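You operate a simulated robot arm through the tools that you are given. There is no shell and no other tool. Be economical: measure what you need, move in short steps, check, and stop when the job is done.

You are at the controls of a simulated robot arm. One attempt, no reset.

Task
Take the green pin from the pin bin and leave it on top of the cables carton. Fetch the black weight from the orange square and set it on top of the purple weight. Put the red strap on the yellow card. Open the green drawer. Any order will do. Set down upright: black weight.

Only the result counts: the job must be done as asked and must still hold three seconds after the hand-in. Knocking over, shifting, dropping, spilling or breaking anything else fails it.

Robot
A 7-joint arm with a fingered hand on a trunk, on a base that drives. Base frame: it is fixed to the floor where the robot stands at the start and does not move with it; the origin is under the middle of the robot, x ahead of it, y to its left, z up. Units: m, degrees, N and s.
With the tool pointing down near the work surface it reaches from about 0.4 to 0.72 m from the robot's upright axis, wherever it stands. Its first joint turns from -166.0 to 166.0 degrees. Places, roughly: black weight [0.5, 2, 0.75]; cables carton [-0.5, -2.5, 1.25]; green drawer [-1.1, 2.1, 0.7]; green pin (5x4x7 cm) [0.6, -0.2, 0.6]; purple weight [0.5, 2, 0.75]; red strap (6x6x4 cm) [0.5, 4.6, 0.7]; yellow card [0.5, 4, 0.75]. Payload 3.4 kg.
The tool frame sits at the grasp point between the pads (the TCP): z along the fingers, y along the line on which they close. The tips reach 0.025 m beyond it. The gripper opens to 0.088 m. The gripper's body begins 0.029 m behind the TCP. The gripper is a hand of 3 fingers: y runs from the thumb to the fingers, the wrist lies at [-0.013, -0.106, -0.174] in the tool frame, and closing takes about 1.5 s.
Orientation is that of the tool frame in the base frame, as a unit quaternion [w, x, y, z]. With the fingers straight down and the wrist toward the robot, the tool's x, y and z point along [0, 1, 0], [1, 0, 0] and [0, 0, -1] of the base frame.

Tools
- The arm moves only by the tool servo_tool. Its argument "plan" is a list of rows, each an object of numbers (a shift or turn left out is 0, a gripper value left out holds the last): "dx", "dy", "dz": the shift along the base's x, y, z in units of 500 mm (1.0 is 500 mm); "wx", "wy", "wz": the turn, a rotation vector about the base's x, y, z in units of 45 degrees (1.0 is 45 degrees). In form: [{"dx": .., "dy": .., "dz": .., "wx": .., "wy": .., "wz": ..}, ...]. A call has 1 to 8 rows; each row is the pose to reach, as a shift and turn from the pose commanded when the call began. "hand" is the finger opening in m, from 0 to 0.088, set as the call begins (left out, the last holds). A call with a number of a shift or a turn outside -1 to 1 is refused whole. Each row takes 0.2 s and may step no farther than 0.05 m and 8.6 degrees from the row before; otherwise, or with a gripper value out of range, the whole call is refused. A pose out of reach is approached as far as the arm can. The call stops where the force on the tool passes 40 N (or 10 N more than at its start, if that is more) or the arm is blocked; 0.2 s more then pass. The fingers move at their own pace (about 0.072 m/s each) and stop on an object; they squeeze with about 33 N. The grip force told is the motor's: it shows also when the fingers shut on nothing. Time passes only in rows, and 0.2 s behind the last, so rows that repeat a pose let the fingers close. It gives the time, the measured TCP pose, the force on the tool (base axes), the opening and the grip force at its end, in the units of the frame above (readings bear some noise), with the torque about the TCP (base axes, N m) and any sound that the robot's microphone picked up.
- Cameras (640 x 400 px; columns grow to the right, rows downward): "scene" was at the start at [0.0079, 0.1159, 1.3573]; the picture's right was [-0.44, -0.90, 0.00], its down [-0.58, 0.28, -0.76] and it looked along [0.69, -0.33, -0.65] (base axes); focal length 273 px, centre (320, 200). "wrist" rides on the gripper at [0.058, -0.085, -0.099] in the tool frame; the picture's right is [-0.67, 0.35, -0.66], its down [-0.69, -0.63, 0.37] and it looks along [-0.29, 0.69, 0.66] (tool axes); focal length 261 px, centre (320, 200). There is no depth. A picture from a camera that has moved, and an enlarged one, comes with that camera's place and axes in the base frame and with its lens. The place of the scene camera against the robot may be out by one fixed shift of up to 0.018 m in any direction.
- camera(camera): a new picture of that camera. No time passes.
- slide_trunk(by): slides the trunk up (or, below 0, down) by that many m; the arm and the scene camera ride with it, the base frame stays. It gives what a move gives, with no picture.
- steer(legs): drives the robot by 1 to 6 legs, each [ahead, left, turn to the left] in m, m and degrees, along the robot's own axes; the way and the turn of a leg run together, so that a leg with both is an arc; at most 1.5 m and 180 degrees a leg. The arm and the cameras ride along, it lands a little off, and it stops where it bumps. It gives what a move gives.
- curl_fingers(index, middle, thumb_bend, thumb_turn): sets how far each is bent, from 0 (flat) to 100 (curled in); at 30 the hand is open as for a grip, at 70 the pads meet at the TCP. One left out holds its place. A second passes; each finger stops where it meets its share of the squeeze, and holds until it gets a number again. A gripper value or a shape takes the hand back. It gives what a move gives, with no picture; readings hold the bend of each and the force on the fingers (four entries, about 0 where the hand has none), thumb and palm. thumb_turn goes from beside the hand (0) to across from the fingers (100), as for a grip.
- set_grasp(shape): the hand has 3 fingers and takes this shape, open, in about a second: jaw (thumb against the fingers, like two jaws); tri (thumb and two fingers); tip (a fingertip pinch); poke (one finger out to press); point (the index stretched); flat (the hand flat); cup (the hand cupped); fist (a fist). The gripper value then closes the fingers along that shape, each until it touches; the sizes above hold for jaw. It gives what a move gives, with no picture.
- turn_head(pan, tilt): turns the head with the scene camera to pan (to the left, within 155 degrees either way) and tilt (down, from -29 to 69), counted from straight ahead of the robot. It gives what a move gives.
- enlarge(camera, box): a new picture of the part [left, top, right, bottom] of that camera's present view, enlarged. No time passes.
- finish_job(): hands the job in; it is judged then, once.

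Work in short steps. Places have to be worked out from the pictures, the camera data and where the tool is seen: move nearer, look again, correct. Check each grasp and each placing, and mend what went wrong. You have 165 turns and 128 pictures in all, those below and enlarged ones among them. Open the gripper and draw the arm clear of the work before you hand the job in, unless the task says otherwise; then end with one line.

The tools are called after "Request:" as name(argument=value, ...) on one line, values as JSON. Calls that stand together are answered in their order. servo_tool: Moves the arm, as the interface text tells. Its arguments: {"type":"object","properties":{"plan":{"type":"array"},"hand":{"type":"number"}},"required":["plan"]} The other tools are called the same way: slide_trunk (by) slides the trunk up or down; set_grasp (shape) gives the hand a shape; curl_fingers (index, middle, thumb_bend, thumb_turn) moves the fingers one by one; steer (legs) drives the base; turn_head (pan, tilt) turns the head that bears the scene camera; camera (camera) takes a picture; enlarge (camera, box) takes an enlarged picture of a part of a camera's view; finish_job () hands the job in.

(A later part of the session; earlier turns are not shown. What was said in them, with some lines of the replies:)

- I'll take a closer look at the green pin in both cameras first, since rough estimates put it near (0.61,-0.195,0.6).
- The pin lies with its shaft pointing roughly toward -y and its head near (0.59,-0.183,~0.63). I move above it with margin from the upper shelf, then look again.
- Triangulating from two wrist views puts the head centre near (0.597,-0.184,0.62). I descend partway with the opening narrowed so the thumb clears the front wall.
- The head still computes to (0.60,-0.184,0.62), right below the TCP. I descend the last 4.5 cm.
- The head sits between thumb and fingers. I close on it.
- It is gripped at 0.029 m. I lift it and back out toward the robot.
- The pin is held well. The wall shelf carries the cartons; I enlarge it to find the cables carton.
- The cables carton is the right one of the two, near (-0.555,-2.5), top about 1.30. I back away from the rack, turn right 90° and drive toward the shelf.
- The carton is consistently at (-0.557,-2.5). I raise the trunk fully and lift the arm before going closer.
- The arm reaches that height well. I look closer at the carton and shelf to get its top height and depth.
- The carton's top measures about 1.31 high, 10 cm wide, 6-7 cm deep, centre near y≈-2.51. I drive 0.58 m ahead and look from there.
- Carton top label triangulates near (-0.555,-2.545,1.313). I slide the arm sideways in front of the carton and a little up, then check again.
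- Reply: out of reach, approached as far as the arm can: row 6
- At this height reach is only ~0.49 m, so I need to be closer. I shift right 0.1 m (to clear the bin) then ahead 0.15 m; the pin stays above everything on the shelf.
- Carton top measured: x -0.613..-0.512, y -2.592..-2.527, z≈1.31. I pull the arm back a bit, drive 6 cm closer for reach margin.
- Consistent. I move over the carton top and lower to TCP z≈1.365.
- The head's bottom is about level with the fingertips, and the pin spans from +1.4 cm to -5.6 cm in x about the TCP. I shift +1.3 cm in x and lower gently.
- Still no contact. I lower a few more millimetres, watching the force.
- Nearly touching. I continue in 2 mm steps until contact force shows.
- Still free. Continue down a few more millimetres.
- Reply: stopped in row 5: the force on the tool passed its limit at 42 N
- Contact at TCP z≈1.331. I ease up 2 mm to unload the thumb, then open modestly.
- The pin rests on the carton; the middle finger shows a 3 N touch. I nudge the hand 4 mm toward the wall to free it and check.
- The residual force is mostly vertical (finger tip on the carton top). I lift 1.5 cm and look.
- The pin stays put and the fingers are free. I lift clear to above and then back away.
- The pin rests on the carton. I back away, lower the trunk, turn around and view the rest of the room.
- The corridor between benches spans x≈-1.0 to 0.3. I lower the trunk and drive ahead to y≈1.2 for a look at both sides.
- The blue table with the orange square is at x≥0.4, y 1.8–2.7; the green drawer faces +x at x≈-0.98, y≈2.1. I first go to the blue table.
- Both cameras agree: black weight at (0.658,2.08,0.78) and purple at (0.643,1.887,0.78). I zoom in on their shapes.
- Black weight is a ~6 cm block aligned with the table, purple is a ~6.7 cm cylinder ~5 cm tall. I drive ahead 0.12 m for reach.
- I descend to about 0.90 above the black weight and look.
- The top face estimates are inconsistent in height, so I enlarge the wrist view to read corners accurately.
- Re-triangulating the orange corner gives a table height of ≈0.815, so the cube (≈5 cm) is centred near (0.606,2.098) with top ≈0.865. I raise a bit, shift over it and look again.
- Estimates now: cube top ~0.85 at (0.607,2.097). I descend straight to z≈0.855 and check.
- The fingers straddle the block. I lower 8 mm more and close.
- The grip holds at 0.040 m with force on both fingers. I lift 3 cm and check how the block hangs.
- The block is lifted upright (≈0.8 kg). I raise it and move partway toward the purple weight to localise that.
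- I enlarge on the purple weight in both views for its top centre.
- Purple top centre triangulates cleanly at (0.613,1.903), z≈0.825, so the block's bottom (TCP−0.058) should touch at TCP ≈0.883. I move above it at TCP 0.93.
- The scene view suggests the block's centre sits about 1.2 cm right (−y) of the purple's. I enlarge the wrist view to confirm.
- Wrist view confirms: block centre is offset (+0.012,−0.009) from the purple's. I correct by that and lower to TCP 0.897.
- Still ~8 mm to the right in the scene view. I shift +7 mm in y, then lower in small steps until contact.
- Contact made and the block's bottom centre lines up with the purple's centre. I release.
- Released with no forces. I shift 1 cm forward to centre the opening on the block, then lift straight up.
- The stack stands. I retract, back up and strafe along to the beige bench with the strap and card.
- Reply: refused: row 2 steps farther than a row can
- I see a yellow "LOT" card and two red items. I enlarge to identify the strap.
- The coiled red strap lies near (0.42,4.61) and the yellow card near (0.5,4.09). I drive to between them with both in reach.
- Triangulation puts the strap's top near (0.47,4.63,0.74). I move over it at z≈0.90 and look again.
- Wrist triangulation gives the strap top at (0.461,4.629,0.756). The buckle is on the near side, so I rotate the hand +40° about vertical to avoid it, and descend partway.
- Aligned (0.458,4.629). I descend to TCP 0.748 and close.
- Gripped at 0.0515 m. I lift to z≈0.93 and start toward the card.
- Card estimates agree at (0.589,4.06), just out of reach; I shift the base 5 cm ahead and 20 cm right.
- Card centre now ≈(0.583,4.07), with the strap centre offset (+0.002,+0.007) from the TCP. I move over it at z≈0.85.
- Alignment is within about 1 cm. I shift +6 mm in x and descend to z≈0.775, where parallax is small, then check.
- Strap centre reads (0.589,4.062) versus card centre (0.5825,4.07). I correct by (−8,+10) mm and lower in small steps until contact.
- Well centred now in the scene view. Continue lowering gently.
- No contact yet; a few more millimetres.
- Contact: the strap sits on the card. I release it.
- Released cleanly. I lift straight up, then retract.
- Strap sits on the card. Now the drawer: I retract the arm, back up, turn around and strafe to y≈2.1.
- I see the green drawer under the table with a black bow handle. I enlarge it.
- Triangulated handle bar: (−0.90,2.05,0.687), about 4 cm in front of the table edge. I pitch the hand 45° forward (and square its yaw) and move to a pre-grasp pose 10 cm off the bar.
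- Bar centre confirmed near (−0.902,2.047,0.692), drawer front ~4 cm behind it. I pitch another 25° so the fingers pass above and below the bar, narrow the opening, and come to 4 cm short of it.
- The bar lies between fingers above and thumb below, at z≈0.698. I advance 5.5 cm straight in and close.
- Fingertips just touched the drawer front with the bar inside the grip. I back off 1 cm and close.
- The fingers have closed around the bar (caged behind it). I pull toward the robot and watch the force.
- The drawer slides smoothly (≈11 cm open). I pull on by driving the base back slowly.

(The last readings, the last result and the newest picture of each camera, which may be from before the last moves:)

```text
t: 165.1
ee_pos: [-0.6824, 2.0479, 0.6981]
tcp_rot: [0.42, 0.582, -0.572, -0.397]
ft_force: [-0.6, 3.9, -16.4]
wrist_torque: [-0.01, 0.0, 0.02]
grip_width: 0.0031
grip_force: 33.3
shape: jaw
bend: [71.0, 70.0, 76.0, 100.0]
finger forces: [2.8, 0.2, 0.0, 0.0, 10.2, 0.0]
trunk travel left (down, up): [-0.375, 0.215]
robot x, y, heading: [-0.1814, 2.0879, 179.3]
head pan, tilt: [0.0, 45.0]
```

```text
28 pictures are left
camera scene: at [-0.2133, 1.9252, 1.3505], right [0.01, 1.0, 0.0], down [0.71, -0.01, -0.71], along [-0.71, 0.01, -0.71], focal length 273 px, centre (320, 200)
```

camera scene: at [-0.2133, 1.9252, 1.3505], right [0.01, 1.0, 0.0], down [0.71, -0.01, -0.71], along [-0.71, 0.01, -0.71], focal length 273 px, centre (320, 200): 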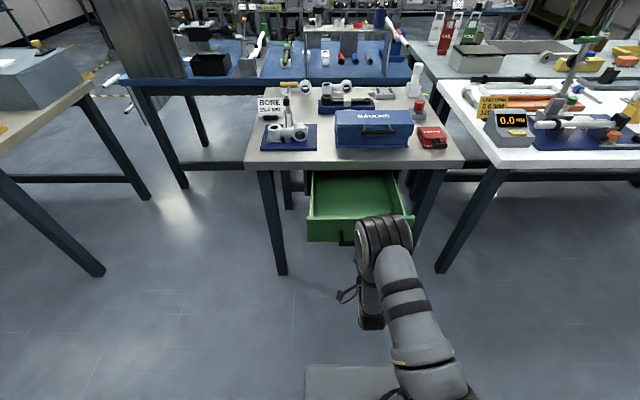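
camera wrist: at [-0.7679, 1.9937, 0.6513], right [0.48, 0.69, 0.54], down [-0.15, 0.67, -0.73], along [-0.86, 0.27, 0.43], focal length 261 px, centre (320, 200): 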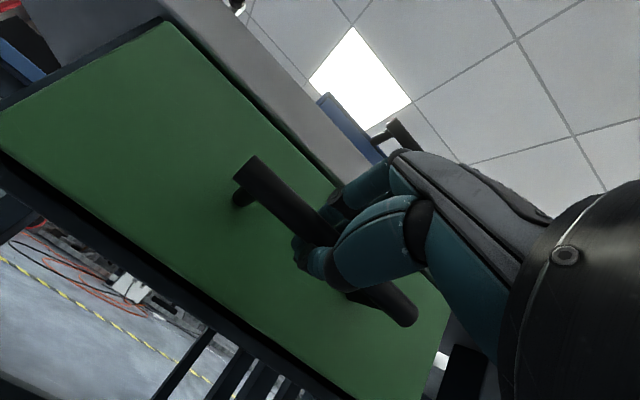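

Now ≈21 cm open. I pull a little more with the arm, which stops on force if the drawer ends.

Request:
servo_tool(plan=[{"dx": 0.02}, {"dx": 0.04}, {"dx": 0.06}, {"dx": 0.08}, {"dx": 0.1}, {"dx": 0.1}])

```text
t: 166.5
ee_pos: [-0.6325, 2.0467, 0.6972]
tcp_rot: [0.418, 0.582, -0.574, -0.396]
ft_force: [-1.7, 2.6, -20.0]
wrist_torque: [0.04, 0.06, 0.0]
grip_width: 0.003
grip_force: 32.7
shape: jaw
bend: [71.0, 70.0, 77.0, 100.0]
finger forces: [2.2, 0.1, 0.0, 0.0, 12.4, 0.1]
trunk travel left (down, up): [-0.375, 0.215]
robot x, y, heading: [-0.1775, 2.0901, 179.3]
head pan, tilt: [0.0, 45.0]
```

About 26 cm open — plenty. I open the hand and check it clears the bar.

Request:
servo_tool(plan=[{"dx": -0.008}, {"dx": -0.008}, {"dx": -0.008}, {"dx": -0.008}, {"dx": -0.008}, {"dx": -0.008}], hand=0.07)

Request:
camera(camera="wrist")

```text
t: 167.9
ee_pos: [-0.6361, 2.0466, 0.6988]
tcp_rot: [0.42, 0.581, -0.573, -0.397]
ft_force: [0.1, 0.7, 0.2]
wrist_torque: [-0.01, 0.05, -0.02]
grip_width: 0.0697
grip_force: 0.0
shape: jaw
bend: [27.0, 34.0, 50.0, 99.0]
finger forces: [0.0, 0.1, 0.1, 0.0, 0.0, 0.0]
trunk travel left (down, up): [-0.375, 0.215]
robot x, y, heading: [-0.1798, 2.0889, 179.4]
head pan, tilt: [0.0, 45.0]
```

```text
27 pictures are left
camera wrist: at [-0.5123, 1.992, 0.6531], right [0.48, 0.69, 0.53], down [-0.15, 0.67, -0.73], along [-0.86, 0.27, 0.43], focal length 261 px, centre (320, 200)
```

wrist: 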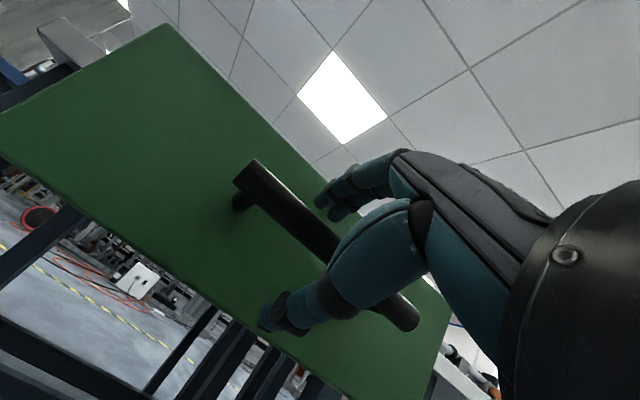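

The hand is free of the bar, fingers above and thumb below. I drive straight back to withdraw, then check the final states.

Request:
steer(legs=[[-0.15, 0, 0]])

Request:
camera(camera="scene")

Request:
turn_head(pan=155, tilt=35)

Request:
camera(camera="scene")

```text
t: 169.2
ee_pos: [-0.4859, 2.0461, 0.698]
tcp_rot: [0.42, 0.581, -0.573, -0.397]
ft_force: [0.3, -0.3, -0.8]
wrist_torque: [-0.01, -0.03, -0.05]
grip_width: 0.07
grip_force: 0.1
shape: jaw
bend: [27.0, 34.0, 50.0, 99.0]
finger forces: [0.1, 0.0, 0.0, 0.0, 0.0, 0.1]
trunk travel left (down, up): [-0.375, 0.215]
robot x, y, heading: [-0.0331, 2.0848, 179.2]
head pan, tilt: [0.0, 45.0]
```

```text
26 pictures are left
camera scene: at [-0.0624, 1.923, 1.3505], right [0.01, 1.0, 0.0], down [0.71, -0.01, -0.71], along [-0.71, 0.01, -0.71], focal length 273 px, centre (320, 200)
```

scene: 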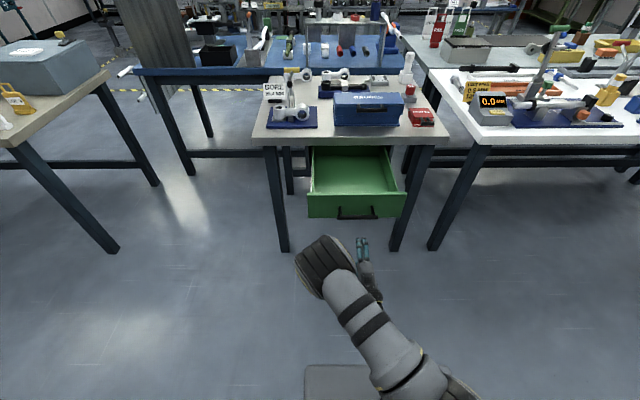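

```text
t: 171.6
ee_pos: [-0.4865, 2.0462, 0.698]
tcp_rot: [0.42, 0.582, -0.573, -0.396]
ft_force: [-0.2, 0.0, -0.8]
wrist_torque: [0.02, 0.0, 0.04]
grip_width: 0.0696
grip_force: 0.0
shape: jaw
bend: [27.0, 34.0, 50.0, 99.0]
finger forces: [0.1, 0.0, 0.1, 0.0, 0.1, 0.0]
trunk travel left (down, up): [-0.375, 0.215]
robot x, y, heading: [-0.0328, 2.0879, 179.2]
head pan, tilt: [154.7, 35.0]
```

```text
25 pictures are left
camera scene: at [0.0982, 1.8833, 1.3653], right [-0.44, -0.9, 0.0], down [-0.52, 0.25, -0.82], along [0.74, -0.36, -0.57], focal length 273 px, centre (320, 200)
```

scene: 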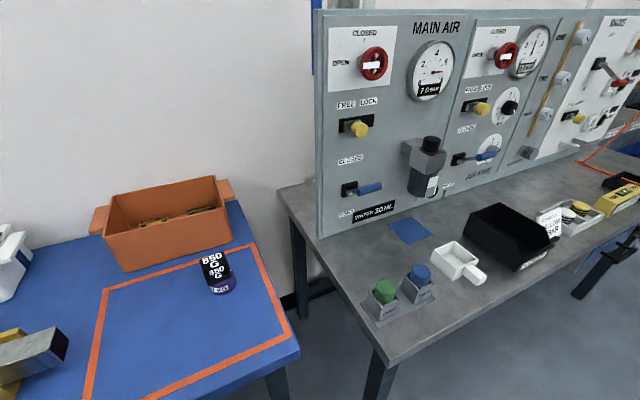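

The drawer is open, the black weight stands on the purple one, and the hand is open and clear of the work. I hand in.

Request:
finish_job()

```text
The job is handed in.
```

All four tasks are done and handed in. The green pin is on the cables carton, the black weight stands upright on the purple weight, and the red strap is on the yellow card. The green drawer is open by about 26 cm. Camera views after each step showed everything in place, and I saw nothing else knocked over or moved.
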